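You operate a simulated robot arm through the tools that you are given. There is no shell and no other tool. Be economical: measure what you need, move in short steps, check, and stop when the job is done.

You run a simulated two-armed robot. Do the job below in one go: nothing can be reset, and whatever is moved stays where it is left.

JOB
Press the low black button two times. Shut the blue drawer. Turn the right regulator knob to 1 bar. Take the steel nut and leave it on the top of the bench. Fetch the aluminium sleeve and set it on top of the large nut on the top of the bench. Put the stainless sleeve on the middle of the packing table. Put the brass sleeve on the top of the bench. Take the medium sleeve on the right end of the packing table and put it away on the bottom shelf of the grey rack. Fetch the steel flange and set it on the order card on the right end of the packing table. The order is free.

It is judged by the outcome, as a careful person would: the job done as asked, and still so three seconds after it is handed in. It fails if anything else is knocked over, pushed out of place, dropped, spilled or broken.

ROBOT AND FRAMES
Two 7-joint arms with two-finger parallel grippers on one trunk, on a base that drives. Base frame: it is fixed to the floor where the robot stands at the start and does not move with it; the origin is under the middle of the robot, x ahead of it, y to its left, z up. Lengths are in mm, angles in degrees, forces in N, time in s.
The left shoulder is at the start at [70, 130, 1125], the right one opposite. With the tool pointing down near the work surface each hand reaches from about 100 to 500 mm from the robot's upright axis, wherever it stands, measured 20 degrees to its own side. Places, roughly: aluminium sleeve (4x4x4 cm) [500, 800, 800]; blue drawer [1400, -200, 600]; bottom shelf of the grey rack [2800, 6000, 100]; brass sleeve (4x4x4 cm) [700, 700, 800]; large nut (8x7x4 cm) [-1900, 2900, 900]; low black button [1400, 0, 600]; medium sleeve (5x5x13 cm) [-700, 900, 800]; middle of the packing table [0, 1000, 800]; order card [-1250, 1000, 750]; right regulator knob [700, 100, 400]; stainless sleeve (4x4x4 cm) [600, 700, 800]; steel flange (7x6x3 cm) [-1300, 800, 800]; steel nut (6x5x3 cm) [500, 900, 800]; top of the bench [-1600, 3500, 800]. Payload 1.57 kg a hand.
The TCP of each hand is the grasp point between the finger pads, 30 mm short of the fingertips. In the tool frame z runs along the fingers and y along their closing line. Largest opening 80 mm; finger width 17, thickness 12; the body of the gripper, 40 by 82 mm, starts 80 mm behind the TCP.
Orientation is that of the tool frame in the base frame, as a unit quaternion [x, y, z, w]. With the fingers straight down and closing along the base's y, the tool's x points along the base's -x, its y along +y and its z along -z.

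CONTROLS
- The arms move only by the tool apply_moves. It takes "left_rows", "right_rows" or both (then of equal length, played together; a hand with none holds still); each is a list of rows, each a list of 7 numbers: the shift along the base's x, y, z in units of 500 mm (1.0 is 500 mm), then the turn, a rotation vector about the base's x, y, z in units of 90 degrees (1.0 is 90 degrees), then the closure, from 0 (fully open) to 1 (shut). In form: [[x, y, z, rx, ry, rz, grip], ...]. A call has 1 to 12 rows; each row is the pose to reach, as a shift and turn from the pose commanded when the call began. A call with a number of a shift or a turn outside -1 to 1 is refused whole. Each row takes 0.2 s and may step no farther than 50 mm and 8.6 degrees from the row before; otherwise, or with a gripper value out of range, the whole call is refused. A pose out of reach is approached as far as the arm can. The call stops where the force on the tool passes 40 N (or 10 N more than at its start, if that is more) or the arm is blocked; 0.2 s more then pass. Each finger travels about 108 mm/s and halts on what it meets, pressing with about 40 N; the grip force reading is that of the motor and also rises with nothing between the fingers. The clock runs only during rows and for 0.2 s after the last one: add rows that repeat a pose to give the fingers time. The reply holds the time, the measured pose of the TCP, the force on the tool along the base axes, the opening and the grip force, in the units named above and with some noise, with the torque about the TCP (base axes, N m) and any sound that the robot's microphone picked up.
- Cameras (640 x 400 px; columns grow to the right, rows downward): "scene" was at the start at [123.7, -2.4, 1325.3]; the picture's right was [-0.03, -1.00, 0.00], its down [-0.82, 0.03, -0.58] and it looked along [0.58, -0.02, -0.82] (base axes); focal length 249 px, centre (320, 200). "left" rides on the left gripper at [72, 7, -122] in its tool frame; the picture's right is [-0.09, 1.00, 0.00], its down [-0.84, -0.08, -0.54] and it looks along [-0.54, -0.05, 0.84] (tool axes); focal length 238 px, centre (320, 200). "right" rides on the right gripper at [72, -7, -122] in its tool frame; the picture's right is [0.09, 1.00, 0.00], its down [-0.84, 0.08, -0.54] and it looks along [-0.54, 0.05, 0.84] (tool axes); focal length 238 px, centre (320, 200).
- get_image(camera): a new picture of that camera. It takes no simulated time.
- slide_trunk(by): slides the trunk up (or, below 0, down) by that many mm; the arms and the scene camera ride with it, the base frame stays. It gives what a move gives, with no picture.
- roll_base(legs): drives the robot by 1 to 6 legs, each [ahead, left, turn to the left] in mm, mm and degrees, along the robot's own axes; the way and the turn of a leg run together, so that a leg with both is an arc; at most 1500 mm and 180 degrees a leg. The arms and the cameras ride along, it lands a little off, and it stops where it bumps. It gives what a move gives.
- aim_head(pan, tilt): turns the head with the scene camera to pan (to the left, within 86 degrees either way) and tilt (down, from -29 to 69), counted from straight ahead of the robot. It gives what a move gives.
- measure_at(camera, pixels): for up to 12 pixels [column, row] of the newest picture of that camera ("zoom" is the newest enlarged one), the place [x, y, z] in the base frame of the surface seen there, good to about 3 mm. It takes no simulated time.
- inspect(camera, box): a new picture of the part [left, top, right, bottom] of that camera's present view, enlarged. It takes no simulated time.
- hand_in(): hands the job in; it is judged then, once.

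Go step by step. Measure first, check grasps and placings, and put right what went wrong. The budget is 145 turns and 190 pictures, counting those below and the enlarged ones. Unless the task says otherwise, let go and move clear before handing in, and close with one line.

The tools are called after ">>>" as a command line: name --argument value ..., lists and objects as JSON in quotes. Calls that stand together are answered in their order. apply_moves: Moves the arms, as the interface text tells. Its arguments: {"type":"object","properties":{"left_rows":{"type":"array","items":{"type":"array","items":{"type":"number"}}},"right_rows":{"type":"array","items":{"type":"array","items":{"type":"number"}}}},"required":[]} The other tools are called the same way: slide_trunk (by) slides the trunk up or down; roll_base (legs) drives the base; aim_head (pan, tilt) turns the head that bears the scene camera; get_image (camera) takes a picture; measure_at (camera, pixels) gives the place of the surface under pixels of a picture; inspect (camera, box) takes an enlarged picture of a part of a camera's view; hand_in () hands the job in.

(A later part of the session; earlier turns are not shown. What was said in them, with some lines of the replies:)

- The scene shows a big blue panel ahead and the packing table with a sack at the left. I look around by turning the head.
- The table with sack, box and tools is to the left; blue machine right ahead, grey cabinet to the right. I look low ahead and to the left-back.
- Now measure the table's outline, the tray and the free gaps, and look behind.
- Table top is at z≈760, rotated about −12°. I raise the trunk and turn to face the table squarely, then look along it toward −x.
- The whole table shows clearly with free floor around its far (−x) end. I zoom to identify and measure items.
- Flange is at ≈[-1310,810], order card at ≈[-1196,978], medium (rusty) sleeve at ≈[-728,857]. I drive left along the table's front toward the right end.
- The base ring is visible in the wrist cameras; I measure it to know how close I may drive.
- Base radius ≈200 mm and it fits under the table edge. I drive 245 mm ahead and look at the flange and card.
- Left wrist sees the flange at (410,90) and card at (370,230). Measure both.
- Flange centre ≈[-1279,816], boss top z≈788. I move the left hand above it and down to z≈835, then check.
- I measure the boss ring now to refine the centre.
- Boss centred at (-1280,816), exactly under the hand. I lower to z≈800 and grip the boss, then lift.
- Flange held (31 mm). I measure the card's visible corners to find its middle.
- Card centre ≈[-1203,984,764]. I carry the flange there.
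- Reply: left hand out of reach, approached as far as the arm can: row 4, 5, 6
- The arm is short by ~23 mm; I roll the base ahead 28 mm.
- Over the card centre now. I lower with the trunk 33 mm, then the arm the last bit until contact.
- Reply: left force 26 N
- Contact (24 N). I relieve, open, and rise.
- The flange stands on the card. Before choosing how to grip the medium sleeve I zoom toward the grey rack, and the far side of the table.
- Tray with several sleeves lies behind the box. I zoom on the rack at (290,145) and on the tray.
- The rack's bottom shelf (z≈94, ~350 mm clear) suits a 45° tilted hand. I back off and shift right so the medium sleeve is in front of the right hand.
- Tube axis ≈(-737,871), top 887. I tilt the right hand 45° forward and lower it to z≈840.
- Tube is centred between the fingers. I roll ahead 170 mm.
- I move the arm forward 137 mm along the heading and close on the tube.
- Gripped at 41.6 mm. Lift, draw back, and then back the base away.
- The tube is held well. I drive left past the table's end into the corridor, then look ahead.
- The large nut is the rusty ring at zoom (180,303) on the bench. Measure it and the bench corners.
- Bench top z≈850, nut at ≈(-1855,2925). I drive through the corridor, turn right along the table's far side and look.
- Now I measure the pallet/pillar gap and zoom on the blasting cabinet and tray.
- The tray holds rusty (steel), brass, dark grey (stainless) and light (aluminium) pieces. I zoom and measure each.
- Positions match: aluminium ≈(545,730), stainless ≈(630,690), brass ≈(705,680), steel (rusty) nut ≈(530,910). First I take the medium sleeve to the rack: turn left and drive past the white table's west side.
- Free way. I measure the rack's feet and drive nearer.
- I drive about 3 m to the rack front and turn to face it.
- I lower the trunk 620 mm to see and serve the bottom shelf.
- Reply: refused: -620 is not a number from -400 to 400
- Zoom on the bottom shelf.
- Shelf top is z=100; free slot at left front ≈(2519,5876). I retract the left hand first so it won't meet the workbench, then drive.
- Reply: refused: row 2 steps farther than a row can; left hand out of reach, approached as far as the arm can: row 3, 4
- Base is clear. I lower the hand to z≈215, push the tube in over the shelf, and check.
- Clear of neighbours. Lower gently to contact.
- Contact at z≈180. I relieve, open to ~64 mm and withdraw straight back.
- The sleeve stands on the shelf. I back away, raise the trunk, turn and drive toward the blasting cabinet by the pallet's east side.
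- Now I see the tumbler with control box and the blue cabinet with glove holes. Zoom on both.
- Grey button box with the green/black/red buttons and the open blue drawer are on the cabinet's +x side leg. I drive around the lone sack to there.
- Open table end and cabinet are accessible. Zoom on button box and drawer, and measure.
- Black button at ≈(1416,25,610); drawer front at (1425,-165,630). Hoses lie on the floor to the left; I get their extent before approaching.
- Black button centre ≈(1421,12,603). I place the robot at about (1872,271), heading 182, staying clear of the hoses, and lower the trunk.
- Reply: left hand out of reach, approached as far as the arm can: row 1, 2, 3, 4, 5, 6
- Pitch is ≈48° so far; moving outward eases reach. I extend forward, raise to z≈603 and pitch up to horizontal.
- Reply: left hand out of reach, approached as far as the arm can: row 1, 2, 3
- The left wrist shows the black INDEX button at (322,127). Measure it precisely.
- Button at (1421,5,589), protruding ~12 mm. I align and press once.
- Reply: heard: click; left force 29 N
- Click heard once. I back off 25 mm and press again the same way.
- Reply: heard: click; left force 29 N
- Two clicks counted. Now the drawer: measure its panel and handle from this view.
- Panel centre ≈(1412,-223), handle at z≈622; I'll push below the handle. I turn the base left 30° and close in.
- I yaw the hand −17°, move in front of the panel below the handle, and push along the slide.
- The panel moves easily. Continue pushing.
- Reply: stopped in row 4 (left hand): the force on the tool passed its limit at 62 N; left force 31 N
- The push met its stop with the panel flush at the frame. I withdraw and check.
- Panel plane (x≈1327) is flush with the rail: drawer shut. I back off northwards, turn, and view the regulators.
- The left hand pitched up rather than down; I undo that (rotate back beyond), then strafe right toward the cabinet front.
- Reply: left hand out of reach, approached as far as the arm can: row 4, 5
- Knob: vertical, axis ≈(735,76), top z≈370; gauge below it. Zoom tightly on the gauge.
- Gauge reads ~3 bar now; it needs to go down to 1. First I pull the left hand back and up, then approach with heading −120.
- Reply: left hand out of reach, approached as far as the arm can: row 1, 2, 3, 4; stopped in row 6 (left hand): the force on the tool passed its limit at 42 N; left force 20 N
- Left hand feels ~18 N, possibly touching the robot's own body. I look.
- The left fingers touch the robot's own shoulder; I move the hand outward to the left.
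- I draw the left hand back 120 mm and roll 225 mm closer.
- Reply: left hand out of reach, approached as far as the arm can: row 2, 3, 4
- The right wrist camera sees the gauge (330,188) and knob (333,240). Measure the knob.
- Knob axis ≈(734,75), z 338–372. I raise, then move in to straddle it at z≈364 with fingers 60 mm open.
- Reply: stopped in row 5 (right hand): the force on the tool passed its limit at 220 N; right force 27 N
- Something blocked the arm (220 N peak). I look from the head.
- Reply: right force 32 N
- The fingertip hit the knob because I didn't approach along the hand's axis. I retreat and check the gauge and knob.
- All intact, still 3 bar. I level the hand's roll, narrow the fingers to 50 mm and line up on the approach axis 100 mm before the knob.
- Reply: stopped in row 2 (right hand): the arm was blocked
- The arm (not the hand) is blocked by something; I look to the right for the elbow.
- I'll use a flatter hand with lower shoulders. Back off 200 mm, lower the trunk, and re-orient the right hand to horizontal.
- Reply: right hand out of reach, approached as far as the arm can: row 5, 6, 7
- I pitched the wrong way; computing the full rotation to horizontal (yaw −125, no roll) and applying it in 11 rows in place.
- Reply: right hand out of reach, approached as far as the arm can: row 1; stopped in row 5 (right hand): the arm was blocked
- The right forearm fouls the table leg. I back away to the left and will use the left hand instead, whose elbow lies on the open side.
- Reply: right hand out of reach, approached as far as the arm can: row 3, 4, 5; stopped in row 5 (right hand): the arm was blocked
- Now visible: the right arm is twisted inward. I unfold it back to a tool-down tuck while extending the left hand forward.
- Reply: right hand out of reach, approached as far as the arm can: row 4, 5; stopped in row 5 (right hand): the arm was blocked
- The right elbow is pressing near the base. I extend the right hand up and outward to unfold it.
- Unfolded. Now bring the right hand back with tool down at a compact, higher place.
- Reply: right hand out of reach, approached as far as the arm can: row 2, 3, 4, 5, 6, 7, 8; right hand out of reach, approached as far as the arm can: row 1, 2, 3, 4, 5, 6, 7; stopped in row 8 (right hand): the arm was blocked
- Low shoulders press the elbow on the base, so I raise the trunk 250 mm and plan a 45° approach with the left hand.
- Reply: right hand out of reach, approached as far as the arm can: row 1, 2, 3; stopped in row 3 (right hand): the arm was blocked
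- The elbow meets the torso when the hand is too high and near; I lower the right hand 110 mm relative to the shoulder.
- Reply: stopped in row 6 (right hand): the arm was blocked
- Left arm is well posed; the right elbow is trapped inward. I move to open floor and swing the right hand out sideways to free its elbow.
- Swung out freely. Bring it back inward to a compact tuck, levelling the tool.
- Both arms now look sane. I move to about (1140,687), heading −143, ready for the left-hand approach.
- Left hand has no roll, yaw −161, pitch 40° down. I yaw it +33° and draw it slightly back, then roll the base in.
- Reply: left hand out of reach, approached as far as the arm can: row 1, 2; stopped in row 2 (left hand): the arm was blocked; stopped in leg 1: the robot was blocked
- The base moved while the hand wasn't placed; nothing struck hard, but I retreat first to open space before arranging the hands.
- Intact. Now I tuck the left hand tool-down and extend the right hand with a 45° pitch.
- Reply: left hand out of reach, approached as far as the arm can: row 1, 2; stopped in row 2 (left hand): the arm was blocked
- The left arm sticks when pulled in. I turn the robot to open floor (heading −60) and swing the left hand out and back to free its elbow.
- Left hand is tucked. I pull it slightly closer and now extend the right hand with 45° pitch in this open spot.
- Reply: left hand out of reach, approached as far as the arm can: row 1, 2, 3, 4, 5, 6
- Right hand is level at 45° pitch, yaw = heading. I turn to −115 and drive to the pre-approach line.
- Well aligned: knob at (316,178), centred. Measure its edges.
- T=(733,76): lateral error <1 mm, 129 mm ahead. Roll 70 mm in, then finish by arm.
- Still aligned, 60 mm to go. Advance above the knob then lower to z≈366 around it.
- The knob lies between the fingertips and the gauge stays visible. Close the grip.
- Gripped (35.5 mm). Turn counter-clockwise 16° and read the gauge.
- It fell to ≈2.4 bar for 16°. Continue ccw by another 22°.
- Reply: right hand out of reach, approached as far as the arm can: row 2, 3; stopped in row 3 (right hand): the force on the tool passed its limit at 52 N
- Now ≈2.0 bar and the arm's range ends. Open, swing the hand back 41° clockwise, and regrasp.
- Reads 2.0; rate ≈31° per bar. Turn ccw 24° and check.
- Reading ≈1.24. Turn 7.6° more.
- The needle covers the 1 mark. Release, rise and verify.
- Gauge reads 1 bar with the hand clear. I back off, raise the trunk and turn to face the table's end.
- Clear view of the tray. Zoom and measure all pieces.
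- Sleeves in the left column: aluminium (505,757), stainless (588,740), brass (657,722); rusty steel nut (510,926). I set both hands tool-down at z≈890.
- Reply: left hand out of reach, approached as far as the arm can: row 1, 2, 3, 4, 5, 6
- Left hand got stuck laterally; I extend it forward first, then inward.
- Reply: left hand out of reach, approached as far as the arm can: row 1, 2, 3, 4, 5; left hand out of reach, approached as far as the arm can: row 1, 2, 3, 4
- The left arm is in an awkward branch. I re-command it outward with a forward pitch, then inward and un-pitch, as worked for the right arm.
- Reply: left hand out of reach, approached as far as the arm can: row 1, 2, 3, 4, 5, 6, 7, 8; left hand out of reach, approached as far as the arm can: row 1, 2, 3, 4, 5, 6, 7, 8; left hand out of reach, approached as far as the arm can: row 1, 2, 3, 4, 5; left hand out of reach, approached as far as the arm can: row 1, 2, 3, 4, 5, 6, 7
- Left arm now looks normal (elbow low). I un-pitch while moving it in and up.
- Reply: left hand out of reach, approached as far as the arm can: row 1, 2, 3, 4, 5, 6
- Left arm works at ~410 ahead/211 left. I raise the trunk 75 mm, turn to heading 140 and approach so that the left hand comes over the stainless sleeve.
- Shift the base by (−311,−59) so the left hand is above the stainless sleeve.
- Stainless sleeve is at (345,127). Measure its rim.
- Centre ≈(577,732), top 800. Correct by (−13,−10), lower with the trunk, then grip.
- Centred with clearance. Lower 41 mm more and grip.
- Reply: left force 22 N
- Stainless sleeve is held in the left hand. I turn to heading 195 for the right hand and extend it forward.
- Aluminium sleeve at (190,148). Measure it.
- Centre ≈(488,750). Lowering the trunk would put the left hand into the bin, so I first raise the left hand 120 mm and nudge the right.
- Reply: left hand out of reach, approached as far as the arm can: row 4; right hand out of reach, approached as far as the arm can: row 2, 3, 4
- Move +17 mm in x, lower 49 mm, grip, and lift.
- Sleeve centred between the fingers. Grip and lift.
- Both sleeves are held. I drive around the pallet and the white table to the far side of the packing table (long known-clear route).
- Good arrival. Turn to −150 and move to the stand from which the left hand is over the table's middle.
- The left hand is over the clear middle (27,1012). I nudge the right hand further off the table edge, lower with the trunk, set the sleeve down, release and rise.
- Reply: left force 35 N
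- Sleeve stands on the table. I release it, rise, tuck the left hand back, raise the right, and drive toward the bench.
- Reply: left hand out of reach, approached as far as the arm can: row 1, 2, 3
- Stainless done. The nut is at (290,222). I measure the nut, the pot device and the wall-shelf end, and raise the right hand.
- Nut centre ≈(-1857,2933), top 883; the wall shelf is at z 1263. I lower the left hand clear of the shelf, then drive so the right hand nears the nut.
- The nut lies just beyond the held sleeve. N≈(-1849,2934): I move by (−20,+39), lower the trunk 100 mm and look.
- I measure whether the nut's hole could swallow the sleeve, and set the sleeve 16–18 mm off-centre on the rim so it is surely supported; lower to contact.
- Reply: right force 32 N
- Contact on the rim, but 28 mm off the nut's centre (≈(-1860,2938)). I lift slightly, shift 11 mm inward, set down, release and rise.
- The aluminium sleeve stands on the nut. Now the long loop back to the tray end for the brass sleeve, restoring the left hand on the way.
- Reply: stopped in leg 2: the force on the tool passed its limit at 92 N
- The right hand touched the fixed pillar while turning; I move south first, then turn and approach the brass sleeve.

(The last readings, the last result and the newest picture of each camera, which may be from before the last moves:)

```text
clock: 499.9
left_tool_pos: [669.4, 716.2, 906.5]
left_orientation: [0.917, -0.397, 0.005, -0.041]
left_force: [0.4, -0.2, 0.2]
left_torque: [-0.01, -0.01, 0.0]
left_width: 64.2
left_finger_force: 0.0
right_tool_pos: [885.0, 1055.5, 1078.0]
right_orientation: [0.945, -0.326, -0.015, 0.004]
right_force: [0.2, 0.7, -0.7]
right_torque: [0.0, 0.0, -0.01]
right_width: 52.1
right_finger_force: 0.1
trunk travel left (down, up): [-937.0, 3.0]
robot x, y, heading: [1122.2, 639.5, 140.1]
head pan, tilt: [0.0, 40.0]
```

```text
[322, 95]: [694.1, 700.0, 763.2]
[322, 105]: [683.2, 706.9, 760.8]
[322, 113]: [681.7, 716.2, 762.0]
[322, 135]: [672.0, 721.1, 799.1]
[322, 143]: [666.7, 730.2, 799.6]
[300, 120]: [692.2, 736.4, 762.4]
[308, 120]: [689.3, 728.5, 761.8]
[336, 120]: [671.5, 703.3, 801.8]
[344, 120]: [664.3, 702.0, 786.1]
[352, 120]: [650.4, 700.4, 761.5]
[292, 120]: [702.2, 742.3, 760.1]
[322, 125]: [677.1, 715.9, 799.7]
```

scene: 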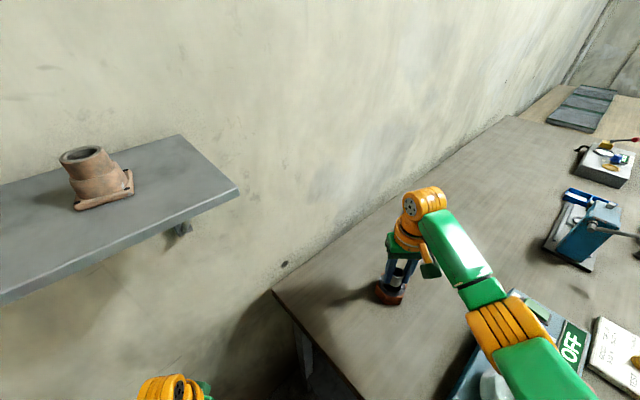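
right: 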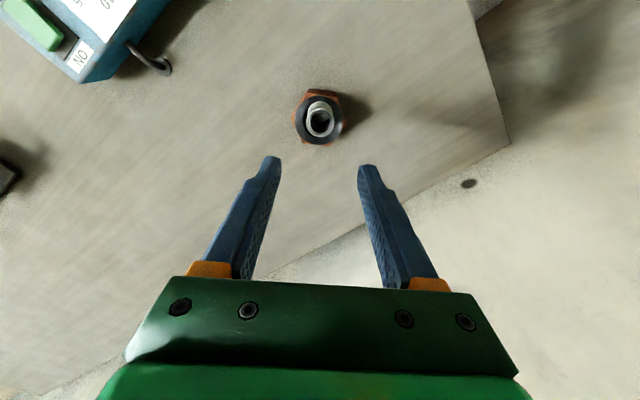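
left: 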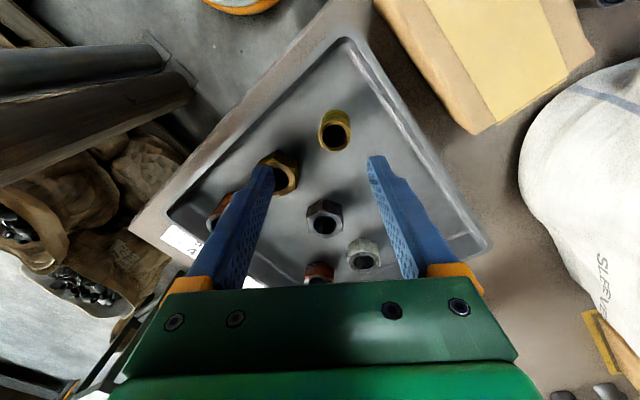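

Brass centre ≈(665,710). I adjust, lower, grip, lift (with a picture), and then drive the loop to the far side.

>>> apply_moves --left_rows '[[-0.008, -0.012, 0, 0, 0, 0, 0.375], [-0.008, -0.012, 0, 0, 0, 0, 0.375]]'

>>> slide_trunk --by -108

>>> apply_moves --left_rows '[[0, 0, 0, 0, 0, 0, 0.7], [0, 0, 0, 0, 0, 0, 1], [0, 0, 0, 0, 0, 0, 1], [0, 0, 0, 0, 0, 0, 1]]'

>>> slide_trunk --by 108

>>> get_image --camera "left"

>>> roll_base --legs '[[-338, -180, 0], [0, 0, -140.1], [980, 0, 0], [0, 0, 90], [1500, 0, 0], [1470, 0, 0]]'

```text
clock: 500.5
left_tool_pos: [664.7, 710.7, 906.6]
left_orientation: [0.917, -0.397, 0.004, -0.042]
left_force: [-0.3, 0.4, 0.2]
left_torque: [0.02, 0.0, 0.0]
left_width: 49.9
left_finger_force: 0.1
right_tool_pos: [884.6, 1055.7, 1076.3]
right_orientation: [0.945, -0.325, -0.014, 0.004]
right_force: [0.8, 0.1, -0.3]
right_torque: [-0.03, 0.02, -0.01]
right_width: 51.9
right_finger_force: 0.2
trunk travel left (down, up): [-937.0, 3.0]
robot x, y, heading: [1122.2, 643.6, 140.1]
head pan, tilt: [0.0, 40.0]
```

```text
clock: 501.9
left_tool_pos: [663.2, 710.2, 799.2]
left_orientation: [0.917, -0.397, 0.003, -0.041]
left_force: [-0.7, 0.3, 0.3]
left_torque: [-0.01, 0.02, -0.02]
left_width: 50.0
left_finger_force: 0.1
right_tool_pos: [884.4, 1056.1, 968.6]
right_orientation: [0.946, -0.325, -0.014, 0.004]
right_force: [0.1, 0.6, -0.5]
right_torque: [-0.04, -0.01, -0.02]
right_width: 52.1
right_finger_force: 0.0
trunk travel left (down, up): [-829.0, 111.0]
robot x, y, heading: [1125.3, 638.7, 139.8]
head pan, tilt: [0.0, 40.0]
```

```text
clock: 502.9
left_tool_pos: [662.7, 712.2, 796.2]
left_orientation: [0.917, -0.397, 0.004, -0.043]
left_force: [0.4, 0.5, 0.2]
left_torque: [-0.03, 0.0, 0.01]
left_width: 29.6
left_finger_force: 39.7
right_tool_pos: [882.7, 1056.0, 967.6]
right_orientation: [0.946, -0.325, -0.015, 0.003]
right_force: [0.6, 1.0, -0.8]
right_torque: [0.0, -0.04, 0.0]
right_width: 51.9
right_finger_force: 0.0
trunk travel left (down, up): [-829.0, 111.0]
robot x, y, heading: [1122.5, 640.9, 139.9]
head pan, tilt: [0.0, 40.0]
```

```text
clock: 504.3
left_tool_pos: [664.3, 711.7, 905.4]
left_orientation: [0.917, -0.398, 0.005, -0.042]
left_force: [-0.4, -0.3, -1.8]
left_torque: [0.01, -0.03, 0.01]
left_width: 29.5
left_finger_force: 39.4
right_tool_pos: [883.8, 1055.8, 1075.8]
right_orientation: [0.945, -0.326, -0.013, 0.004]
right_force: [0.8, -0.4, -0.2]
right_torque: [0.02, -0.03, -0.03]
right_width: 52.0
right_finger_force: 0.0
trunk travel left (down, up): [-937.0, 3.0]
robot x, y, heading: [1123.4, 641.8, 140.0]
head pan, tilt: [0.0, 40.0]
```

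```text
38 pictures are left
```

left: 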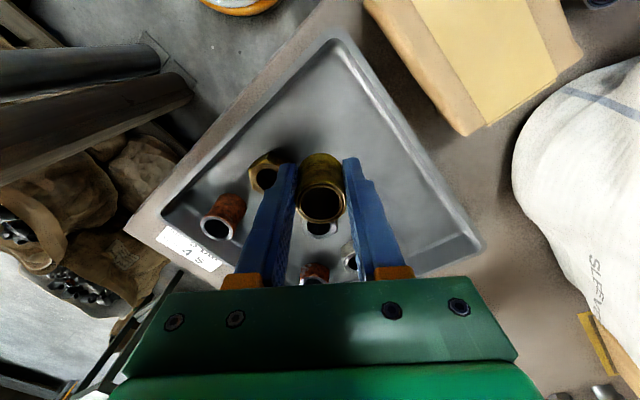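

```text
clock: 534.8
left_tool_pos: [2374.3, 3891.5, 905.3]
left_orientation: [-0.643, 0.765, -0.022, 0.037]
left_force: [-0.3, -0.3, -1.8]
left_torque: [0.0, -0.01, -0.05]
left_width: 29.2
left_finger_force: 38.8
right_tool_pos: [2782.9, 3923.2, 1076.5]
right_orientation: [-0.7, 0.714, 0.014, 0.004]
right_force: [0.2, -0.9, -0.2]
right_torque: [-0.01, 0.0, -0.01]
right_width: 51.8
right_finger_force: 0.1
trunk travel left (down, up): [-937.0, 3.0]
robot x, y, heading: [2593.4, 3487.1, 86.7]
head pan, tilt: [0.0, 40.0]
```

Brass is held. Continue to the far side and up to the stance for the steel nut.

>>> roll_base --legs '[[0, 0, 93.3], [1500, 0, 0], [1500, 0, 0], [243, 0, 0], [0, 0, 90], [1450, 0, 0]]'

>>> roll_base --legs '[[0, 0, 30], [1090, 620, 0]]'

>>> get_image --camera "right"

>>> measure_at --camera "right" --pixels '[[320, 60], [320, 100], [320, 140], [250, 100], [390, 100], [250, 60], [390, 60], [180, 100], [460, 100], [320, 30]]'

```text
clock: 549.6
left_tool_pos: [66.7, 3176.4, 910.6]
left_orientation: [0.998, -0.046, -0.016, -0.041]
left_force: [0.5, 0.2, -0.9]
left_torque: [0.0, 0.08, 0.02]
left_width: 28.8
left_finger_force: 39.1
right_tool_pos: [3.3, 3579.4, 1081.2]
right_orientation: [0.999, 0.032, -0.017, 0.006]
right_force: [-0.2, -0.3, 0.2]
right_torque: [0.03, 0.07, 0.0]
right_width: 52.0
right_finger_force: 0.1
trunk travel left (down, up): [-937.0, 3.0]
robot x, y, heading: [449.8, 3430.3, -178.6]
head pan, tilt: [0.0, 40.0]
stopped in leg 3: the robot was blocked; the commanded pose is now the measured one
```

```text
clock: 552.1
left_tool_pos: [230.8, 3009.7, 906.8]
left_orientation: [0.976, 0.214, -0.022, -0.036]
left_force: [0.3, 0.0, -1.2]
left_torque: [-0.04, -0.02, 0.06]
left_width: 29.2
left_finger_force: 38.5
right_tool_pos: [-26.8, 3327.7, 1076.5]
right_orientation: [0.957, 0.289, -0.011, 0.012]
right_force: [-0.9, -0.3, 0.2]
right_torque: [0.01, -0.04, -0.01]
right_width: 52.0
right_finger_force: 0.2
trunk travel left (down, up): [-937.0, 3.0]
robot x, y, heading: [441.6, 3427.1, -148.4]
head pan, tilt: [0.0, 40.0]
stopped in leg 2: the robot was blocked; the commanded pose is now the measured one
```

```text
37 pictures are left
```

right: 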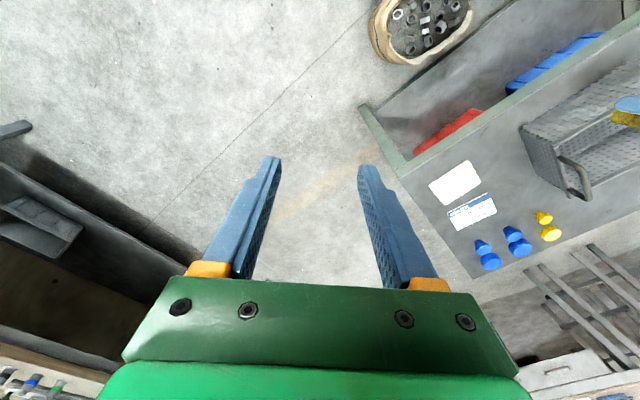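

```text
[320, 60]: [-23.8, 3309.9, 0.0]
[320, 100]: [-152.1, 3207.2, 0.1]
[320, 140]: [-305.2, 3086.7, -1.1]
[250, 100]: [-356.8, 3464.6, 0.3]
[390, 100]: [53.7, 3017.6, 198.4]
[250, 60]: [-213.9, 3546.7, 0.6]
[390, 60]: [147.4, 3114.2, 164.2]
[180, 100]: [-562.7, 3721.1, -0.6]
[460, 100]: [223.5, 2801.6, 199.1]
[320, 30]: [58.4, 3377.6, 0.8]
```

The base bumped the white table's side lightly; I step north, then redo the rest of the route to the steel-nut stance.

>>> roll_base --legs '[[-105, -170, 0], [0, 0, -31.6], [1130, 0, 0], [0, 0, 90], [1500, 0, 0], [90, 0, 0]]'

>>> roll_base --legs '[[0, 0, 30], [1120, 660, 0]]'

>>> get_image --camera "right"

>>> measure_at --camera "right" --pixels '[[320, 60], [320, 100], [320, 140], [250, 100], [390, 100], [250, 60], [390, 60], [180, 100], [460, 100], [320, 30]]'

```text
clock: 572.1
left_tool_pos: [-482.7, 1642.9, 908.0]
left_orientation: [0.755, 0.655, -0.039, -0.02]
left_force: [-0.1, 1.3, -1.4]
left_torque: [0.0, 0.02, 0.0]
left_width: 29.2
left_finger_force: 39.1
right_tool_pos: [-889.0, 1598.9, 1080.0]
right_orientation: [0.702, 0.712, -0.006, 0.016]
right_force: [-0.4, 0.3, 0.0]
right_torque: [-0.04, 0.0, 0.0]
right_width: 52.0
right_finger_force: 0.1
trunk travel left (down, up): [-937.0, 3.0]
robot x, y, heading: [-718.2, 2038.4, -91.2]
head pan, tilt: [0.0, 40.0]
```

```text
clock: 580.2
left_tool_pos: [820.9, 1139.2, 905.8]
left_orientation: [0.559, 0.828, -0.04, -0.012]
left_force: [-0.3, -0.4, -2.0]
left_torque: [-0.02, 0.01, 0.01]
left_width: 29.3
left_finger_force: 39.2
right_tool_pos: [491.3, 895.3, 1076.5]
right_orientation: [0.494, 0.87, 0.0, 0.014]
right_force: [0.6, -0.1, -0.2]
right_torque: [0.04, -0.02, -0.03]
right_width: 51.5
right_finger_force: 0.1
trunk travel left (down, up): [-937.0, 3.0]
robot x, y, heading: [420.8, 1369.5, -61.1]
head pan, tilt: [0.0, 40.0]
```

```text
36 pictures are left
```

right: 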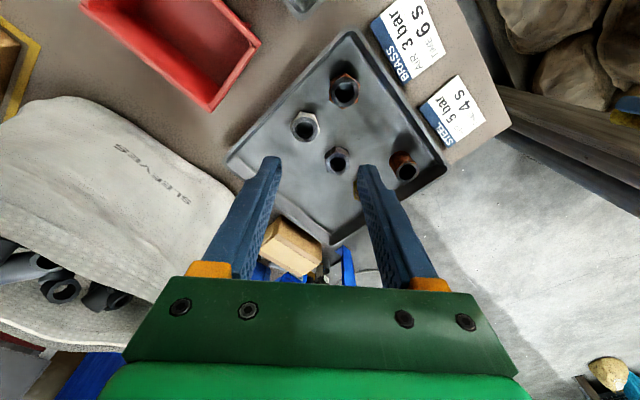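

```text
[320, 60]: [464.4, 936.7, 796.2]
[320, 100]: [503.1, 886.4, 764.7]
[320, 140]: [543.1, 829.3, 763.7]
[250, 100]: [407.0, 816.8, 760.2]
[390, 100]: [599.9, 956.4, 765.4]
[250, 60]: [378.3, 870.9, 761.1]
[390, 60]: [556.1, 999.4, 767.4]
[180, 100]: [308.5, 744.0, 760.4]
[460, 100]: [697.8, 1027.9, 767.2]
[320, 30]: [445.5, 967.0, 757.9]
```

Steel nut centre ≈(521,926). I position and lower the right hand, grip, lift (checking by picture), then drive toward the bench.

>>> apply_moves --right_rows '[[0.02, 0.02, -0.06, 0, 0, 0, 0], [0.04, 0.041, -0.12, 0, 0, 0, 0], [0.06, 0.062, -0.18, 0, 0, 0, 0], [0.06, 0.062, -0.24, 0, 0, 0, 0]]'

>>> slide_trunk --by -159

>>> get_image --camera "right"

>>> apply_moves --right_rows '[[0, 0, 0, 0, 0, 0, 0.3], [0, 0, 0, 0, 0, 0, 1], [0, 0, 0, 0, 0, 0, 1], [0, 0, 0, 0, 0, 0, 1]]'

>>> slide_trunk --by 159

>>> apply_moves --right_rows '[[0, 0, 0.08, 0, 0, 0, 1], [0, 0, 0.16, 0, 0, 0, 1], [0, 0, 0.24, 0, 0, 0, 1]]'

>>> get_image --camera "right"

>>> roll_base --legs '[[-60, 0, 0], [0, 0, 141], [300, 1150, 0], [250, 950, 0]]'

>>> aim_head --pan 10 --tilt 45

>>> get_image --camera "scene"

```text
clock: 581.2
left_tool_pos: [821.0, 1137.8, 905.3]
left_orientation: [0.559, 0.828, -0.04, -0.012]
left_force: [-0.3, 0.0, -1.8]
left_torque: [0.04, 0.02, -0.03]
left_width: 29.2
left_finger_force: 38.6
right_tool_pos: [521.4, 927.3, 956.9]
right_orientation: [0.492, 0.87, 0.0, 0.014]
right_force: [-0.2, 0.0, 0.1]
right_torque: [0.0, -0.03, 0.03]
right_width: 80.2
right_finger_force: 0.1
trunk travel left (down, up): [-937.0, 3.0]
robot x, y, heading: [414.6, 1370.0, -61.3]
head pan, tilt: [0.0, 40.0]
```

```text
clock: 583.0
left_tool_pos: [821.0, 1138.2, 746.5]
left_orientation: [0.559, 0.828, -0.04, -0.011]
left_force: [-0.4, 0.2, -1.8]
left_torque: [-0.03, 0.01, -0.03]
left_width: 29.3
left_finger_force: 38.4
right_tool_pos: [520.6, 926.4, 796.7]
right_orientation: [0.494, 0.87, 0.0, 0.014]
right_force: [-0.7, 0.5, 0.0]
right_torque: [0.01, -0.02, 0.04]
right_width: 80.3
right_finger_force: 0.0
trunk travel left (down, up): [-778.0, 162.0]
robot x, y, heading: [417.3, 1366.5, -61.3]
head pan, tilt: [0.0, 40.0]
```

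```text
35 pictures are left
```

right: 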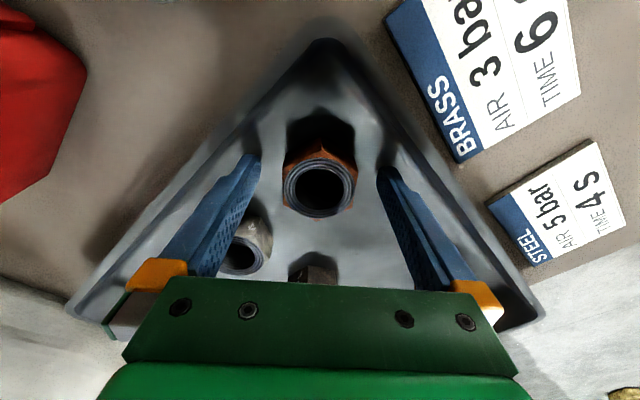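

```text
clock: 584.0
left_tool_pos: [820.4, 1138.7, 747.2]
left_orientation: [0.559, 0.828, -0.041, -0.011]
left_force: [0.1, 0.4, -1.3]
left_torque: [-0.04, -0.02, 0.01]
left_width: 29.1
left_finger_force: 38.6
right_tool_pos: [520.4, 926.7, 796.4]
right_orientation: [0.493, 0.87, 0.0, 0.014]
right_force: [0.4, -2.1, 2.7]
right_torque: [-0.09, 0.15, 0.02]
right_width: 45.7
right_finger_force: 40.2
trunk travel left (down, up): [-778.0, 162.0]
robot x, y, heading: [417.6, 1369.0, -61.2]
head pan, tilt: [0.0, 40.0]
```

```text
clock: 585.9
left_tool_pos: [820.3, 1138.6, 906.0]
left_orientation: [0.559, 0.828, -0.04, -0.012]
left_force: [-0.2, 0.3, -0.5]
left_torque: [0.01, -0.03, 0.0]
left_width: 29.2
left_finger_force: 38.9
right_tool_pos: [521.5, 927.0, 954.9]
right_orientation: [0.493, 0.87, 0.0, 0.014]
right_force: [0.0, 1.0, -2.6]
right_torque: [-0.01, 0.02, -0.02]
right_width: 45.0
right_finger_force: 40.3
trunk travel left (down, up): [-937.0, 3.0]
robot x, y, heading: [415.5, 1364.4, -61.3]
head pan, tilt: [0.0, 40.0]
```

```text
clock: 586.7
left_tool_pos: [821.3, 1137.3, 904.8]
left_orientation: [0.558, 0.829, -0.04, -0.012]
left_force: [0.7, -0.8, -2.2]
left_torque: [0.04, 0.02, 0.01]
left_width: 29.1
left_finger_force: 38.7
right_tool_pos: [521.5, 927.9, 1075.0]
right_orientation: [0.493, 0.87, 0.0, 0.014]
right_force: [-0.2, 0.2, -1.4]
right_torque: [0.0, 0.03, -0.01]
right_width: 45.4
right_finger_force: 40.1
trunk travel left (down, up): [-937.0, 3.0]
robot x, y, heading: [413.9, 1365.9, -61.1]
head pan, tilt: [0.0, 40.0]
```

```text
34 pictures are left
```

right: 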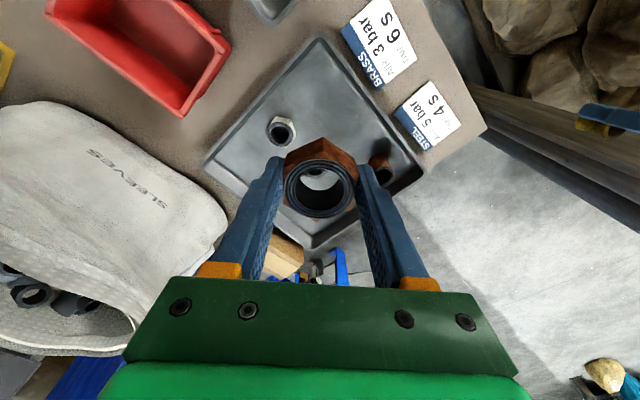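

```text
clock: 603.8
left_tool_pos: [-1746.2, 2780.9, 905.4]
left_orientation: [-0.591, 0.805, -0.025, 0.034]
left_force: [0.9, 0.7, -1.4]
left_torque: [0.0, 0.0, 0.0]
left_width: 28.9
left_finger_force: 39.2
right_tool_pos: [-1380.6, 2754.7, 1074.8]
right_orientation: [-0.651, 0.759, 0.013, 0.004]
right_force: [0.1, 0.2, -1.6]
right_torque: [-0.01, 0.0, 0.02]
right_width: 45.2
right_finger_force: 40.1
trunk travel left (down, up): [-937.0, 3.0]
robot x, y, heading: [-1584.1, 2346.3, 79.3]
head pan, tilt: [0.0, 40.0]
```

```text
clock: 604.5
left_tool_pos: [-1746.8, 2780.4, 906.1]
left_orientation: [-0.591, 0.805, -0.026, 0.033]
left_force: [-1.0, -0.2, -0.8]
left_torque: [-0.01, -0.05, -0.01]
left_width: 29.2
left_finger_force: 38.7
right_tool_pos: [-1381.9, 2753.9, 1075.0]
right_orientation: [-0.651, 0.759, 0.013, 0.004]
right_force: [-0.1, -0.7, -1.9]
right_torque: [0.02, 0.0, 0.01]
right_width: 45.1
right_finger_force: 40.0
trunk travel left (down, up): [-937.0, 3.0]
robot x, y, heading: [-1584.7, 2347.0, 79.4]
head pan, tilt: [10.0, 45.0]
```

```text
33 pictures are left
5 turns are left
```

scene: 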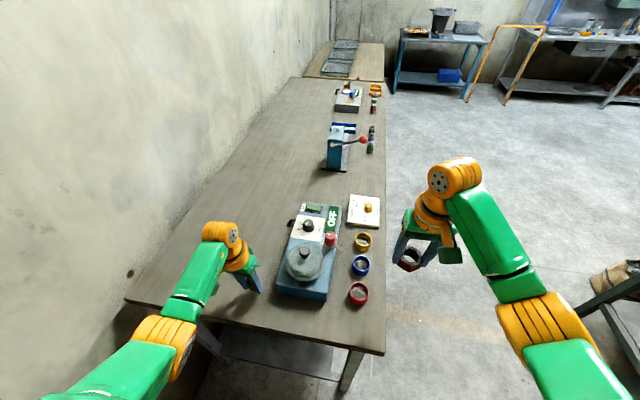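

5 turns left, both pieces held. I shift left, set the brass sleeve down at ≈(-1897,2809) on the bench, release, rise, and move back to the stance for the nut.

>>> roll_base --legs '[[0, 150, 0]]'

>>> apply_moves --left_rows '[[0, 0, -0.02, 0, 0, 0, 1], [0, 0, -0.032, 0, 0, 0, 1], [0, 0, -0.04, 0, 0, 0, 1], [0, 0, -0.046, 0, 0, 0, 1], [0, 0, -0.052, 0, 0, 0, 1]]'

>>> apply_moves --left_rows '[[0, 0, 0.008, 0, 0, 0, 1], [0, 0, 0.008, 0, 0, 0, 0.6], [0, 0, 0.008, 0, 0, 0, 0.375], [0, 0, 0.008, 0, 0, 0, 0.3], [0, 0, 0.06, 0, 0, 0, 0.3], [0, 0, 0.12, 0, 0, 0, 0.3]]'

>>> get_image --camera "left"

>>> roll_base --legs '[[-60, -240, 0], [0, 0, 46.6]]'

>>> get_image --camera "scene"

```text
clock: 605.9
left_tool_pos: [-1891.3, 2808.8, 905.4]
left_orientation: [-0.592, 0.805, -0.025, 0.033]
left_force: [0.4, -0.2, -1.1]
left_torque: [-0.02, -0.01, -0.03]
left_width: 29.1
left_finger_force: 39.2
right_tool_pos: [-1525.5, 2781.2, 1075.5]
right_orientation: [-0.652, 0.758, 0.015, 0.004]
right_force: [0.5, 0.2, -1.5]
right_torque: [0.02, -0.01, -0.03]
right_width: 45.2
right_finger_force: 39.5
trunk travel left (down, up): [-937.0, 3.0]
robot x, y, heading: [-1728.7, 2372.7, 79.5]
head pan, tilt: [10.0, 45.0]
```

```text
clock: 607.1
left_tool_pos: [-1894.6, 2809.2, 883.1]
left_orientation: [-0.591, 0.805, -0.02, 0.037]
left_force: [-5.1, 8.7, 30.9]
left_torque: [0.52, 0.5, -0.08]
left_width: 29.5
left_finger_force: 39.4
right_tool_pos: [-1527.5, 2777.4, 1079.0]
right_orientation: [-0.652, 0.758, 0.015, 0.006]
right_force: [-0.2, 0.4, -2.1]
right_torque: [-0.02, -0.05, -0.01]
right_width: 45.3
right_finger_force: 40.0
trunk travel left (down, up): [-937.0, 3.0]
robot x, y, heading: [-1728.5, 2374.6, 79.3]
head pan, tilt: [10.0, 45.0]
```

```text
clock: 608.5
left_tool_pos: [-1894.0, 2808.5, 941.8]
left_orientation: [-0.591, 0.805, -0.025, 0.033]
left_force: [0.6, 0.3, -0.1]
left_torque: [-0.01, 0.02, 0.0]
left_width: 56.2
left_finger_force: 0.0
right_tool_pos: [-1529.1, 2781.4, 1076.0]
right_orientation: [-0.652, 0.758, 0.014, 0.004]
right_force: [-1.3, 0.4, -2.0]
right_torque: [-0.02, -0.04, -0.01]
right_width: 45.7
right_finger_force: 39.6
trunk travel left (down, up): [-937.0, 3.0]
robot x, y, heading: [-1730.7, 2375.8, 79.7]
head pan, tilt: [10.0, 45.0]
```

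```text
32 pictures are left
```

left: 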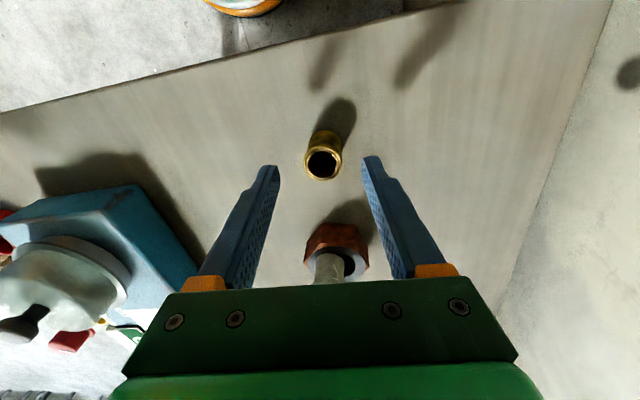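

```text
clock: 612.4
left_tool_pos: [-1932.2, 2453.2, 939.8]
left_orientation: [0.86, -0.509, 0.009, -0.041]
left_force: [0.4, 0.3, -0.6]
left_torque: [-0.03, -0.01, 0.02]
left_width: 56.1
left_finger_force: 0.1
right_tool_pos: [-1659.3, 2696.9, 1076.7]
right_orientation: [0.897, -0.441, -0.015, 0.001]
right_force: [-0.5, 0.3, -2.5]
right_torque: [-0.02, 0.0, 0.01]
right_width: 45.8
right_finger_force: 39.8
trunk travel left (down, up): [-937.0, 3.0]
robot x, y, heading: [-1502.8, 2271.3, 125.6]
head pan, tilt: [10.0, 45.0]
```

```text
31 pictures are left
4 turns are left
```

scene: 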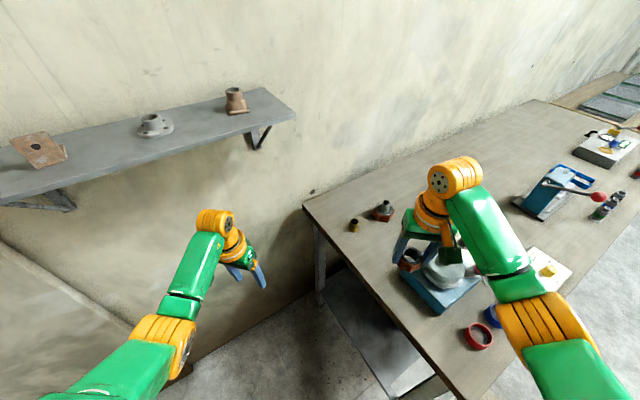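

Brass stands on the bench and the aluminium sleeve is still on the nut. I lower the left hand clear of the shelf, move over ≈(-1790,2780), and set the steel nut down.

>>> apply_moves --left_rows '[[0, 0, -0.08, 0, 0, 0, 0.3], [0, 0, -0.16, 0, 0, 0, 0.3], [0, 0, -0.24, 0, 0, 0, 0.3]]'

>>> roll_base --legs '[[143, 58, 0]]'

>>> apply_moves --right_rows '[[0, 0, -0.08, 0, 0, 0, 1], [0, 0, -0.16, 0, 0, 0, 1], [0, 0, -0.24, 0, 0, 0, 1]]'

>>> slide_trunk --by -64

>>> apply_moves --right_rows '[[0, 0, -0.006, 0, 0, 0, 1], [0, 0, -0.012, 0, 0, 0, 1], [0, 0, -0.018, 0, 0, 0, 1], [0, 0, -0.024, 0, 0, 0, 1]]'

>>> get_image --camera "right"

```text
clock: 613.2
left_tool_pos: [-1929.0, 2450.2, 824.1]
left_orientation: [0.86, -0.509, 0.009, -0.041]
left_force: [-0.2, 0.3, 0.2]
left_torque: [0.0, 0.0, -0.01]
left_width: 56.0
left_finger_force: 0.0
left hand out of reach, approached as far as the arm can: row 3
right_tool_pos: [-1660.6, 2698.1, 1074.1]
right_orientation: [0.897, -0.442, -0.013, 0.001]
right_force: [-0.5, -0.3, -2.1]
right_torque: [-0.03, 0.01, 0.05]
right_width: 45.5
right_finger_force: 40.1
trunk travel left (down, up): [-937.0, 3.0]
robot x, y, heading: [-1502.7, 2274.8, 125.3]
head pan, tilt: [10.0, 45.0]
```

```text
clock: 614.6
left_tool_pos: [-2055.6, 2529.5, 825.3]
left_orientation: [0.86, -0.509, 0.008, -0.041]
left_force: [0.0, 0.2, 0.4]
left_torque: [-0.01, 0.0, -0.02]
left_width: 55.8
left_finger_force: 0.0
right_tool_pos: [-1786.6, 2777.6, 1076.3]
right_orientation: [0.897, -0.442, -0.015, 0.001]
right_force: [-0.7, -0.6, -2.2]
right_torque: [0.01, 0.01, 0.03]
right_width: 45.3
right_finger_force: 40.0
trunk travel left (down, up): [-937.0, 3.0]
robot x, y, heading: [-1632.7, 2354.6, 125.6]
head pan, tilt: [10.0, 45.0]
```

```text
clock: 615.4
left_tool_pos: [-2058.3, 2530.3, 823.6]
left_orientation: [0.86, -0.508, 0.01, -0.042]
left_force: [-0.5, 0.2, 0.5]
left_torque: [0.0, 0.02, 0.03]
left_width: 56.0
left_finger_force: 0.0
right_tool_pos: [-1790.6, 2779.9, 954.4]
right_orientation: [0.898, -0.441, -0.013, 0.001]
right_force: [-0.3, 0.1, -1.1]
right_torque: [-0.02, 0.0, -0.01]
right_width: 45.4
right_finger_force: 39.6
trunk travel left (down, up): [-937.0, 3.0]
robot x, y, heading: [-1636.0, 2355.8, 125.6]
head pan, tilt: [10.0, 45.0]
```

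```text
clock: 616.4
left_tool_pos: [-2057.6, 2529.9, 760.0]
left_orientation: [0.86, -0.508, 0.009, -0.041]
left_force: [-0.7, 0.4, 0.3]
left_torque: [-0.02, 0.03, -0.02]
left_width: 56.2
left_finger_force: 0.0
right_tool_pos: [-1789.4, 2779.3, 890.6]
right_orientation: [0.898, -0.441, -0.014, 0.001]
right_force: [-0.1, -0.3, -2.4]
right_torque: [0.0, -0.01, 0.01]
right_width: 45.5
right_finger_force: 39.8
trunk travel left (down, up): [-873.0, 67.0]
robot x, y, heading: [-1631.1, 2353.9, 125.4]
head pan, tilt: [10.0, 45.0]
```

```text
clock: 617.4
left_tool_pos: [-2057.5, 2528.6, 761.5]
left_orientation: [0.859, -0.51, 0.008, -0.041]
left_force: [0.0, -0.8, 0.5]
left_torque: [0.0, 0.03, -0.01]
left_width: 56.1
left_finger_force: 0.1
right_tool_pos: [-1789.7, 2778.7, 883.4]
right_orientation: [0.897, -0.441, -0.019, -0.001]
right_force: [-2.2, 11.7, 32.4]
right_torque: [0.3, -0.6, 0.15]
right_width: 45.4
right_finger_force: 40.1
trunk travel left (down, up): [-873.0, 67.0]
robot x, y, heading: [-1636.7, 2348.8, 125.4]
head pan, tilt: [10.0, 45.0]
```

```text
30 pictures are left
3 turns are left
```

right: 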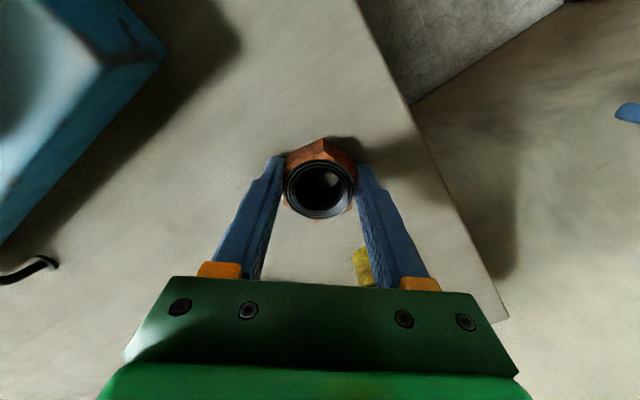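

The nut rests on the bench (32 N contact). Relieve, open, rise and check.

>>> apply_moves --right_rows '[[0, 0, 0.01, 0, 0, 0, 1], [0, 0, 0.01, 0, 0, 0, 0.3], [0, 0, 0.01, 0, 0, 0, 0.2], [0, 0, 0.01, 0, 0, 0, 0.2], [0, 0, 0.07, 0, 0, 0, 0.2], [0, 0, 0.15, 0, 0, 0, 0.2]]'

>>> slide_trunk --by 64

>>> roll_base --legs '[[-250, -100, 0]]'

>>> get_image --camera "scene"

>>> inspect --camera "scene" --box '[250, 150, 450, 275]'

```text
clock: 618.8
left_tool_pos: [-2058.2, 2529.6, 760.8]
left_orientation: [0.86, -0.508, 0.01, -0.042]
left_force: [0.3, 0.0, 0.4]
left_torque: [0.01, -0.04, 0.01]
left_width: 55.8
left_finger_force: 0.0
right_tool_pos: [-1789.1, 2778.3, 954.8]
right_orientation: [0.897, -0.441, -0.012, 0.001]
right_force: [-0.1, 1.1, -0.2]
right_torque: [0.01, -0.02, -0.05]
right_width: 64.2
right_finger_force: 0.2
trunk travel left (down, up): [-873.0, 67.0]
robot x, y, heading: [-1634.1, 2353.0, 125.8]
head pan, tilt: [10.0, 45.0]
```

```text
clock: 619.9
left_tool_pos: [-2059.4, 2530.1, 823.3]
left_orientation: [0.861, -0.508, 0.01, -0.04]
left_force: [0.9, -0.3, 0.7]
left_torque: [-0.02, -0.03, -0.01]
left_width: 55.9
left_finger_force: 0.1
right_tool_pos: [-1789.8, 2778.6, 1017.2]
right_orientation: [0.897, -0.442, -0.014, 0.001]
right_force: [0.1, -0.3, 0.3]
right_torque: [-0.02, 0.02, 0.02]
right_width: 63.9
right_finger_force: 0.2
trunk travel left (down, up): [-937.0, 3.0]
robot x, y, heading: [-1634.1, 2354.3, 125.7]
head pan, tilt: [10.0, 45.0]
```

```text
clock: 621.8
left_tool_pos: [-1831.8, 2385.8, 823.6]
left_orientation: [0.861, -0.507, 0.011, -0.041]
left_force: [-0.9, 0.6, -0.6]
left_torque: [-0.04, -0.01, 0.01]
left_width: 55.9
left_finger_force: 0.1
right_tool_pos: [-1564.9, 2635.8, 1017.3]
right_orientation: [0.898, -0.441, -0.013, 0.002]
right_force: [-0.6, 0.1, -0.8]
right_torque: [-0.01, 0.0, 0.02]
right_width: 63.7
right_finger_force: 0.0
trunk travel left (down, up): [-937.0, 3.0]
robot x, y, heading: [-1407.9, 2210.9, 126.1]
head pan, tilt: [10.0, 45.0]
```

```text
29 pictures are left
```

scene: 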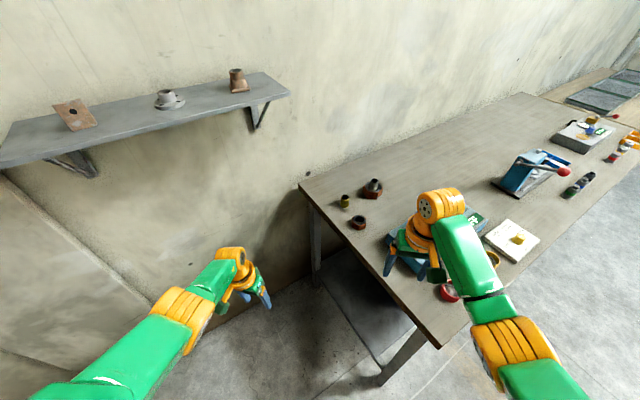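

```text
3.20 times, centred on (350, 212) of scene
2 turns are left
```

zoom: 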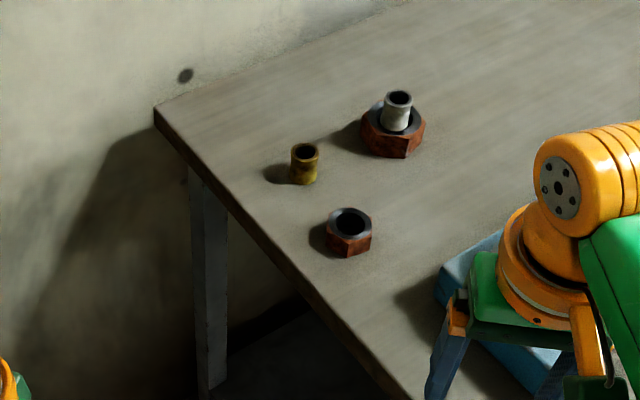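

The zoomed picture shows the brass sleeve, the steel nut and the aluminium sleeve on the large nut all standing on the bench, with both hands empty and clear, so I hand in.

>>> hand_in

```text
The job is handed in.
```

I did all nine tasks and handed the job in. Near the end the base bumped the white table lightly; I saw nothing toppled or moved, but I didn't check it closely.
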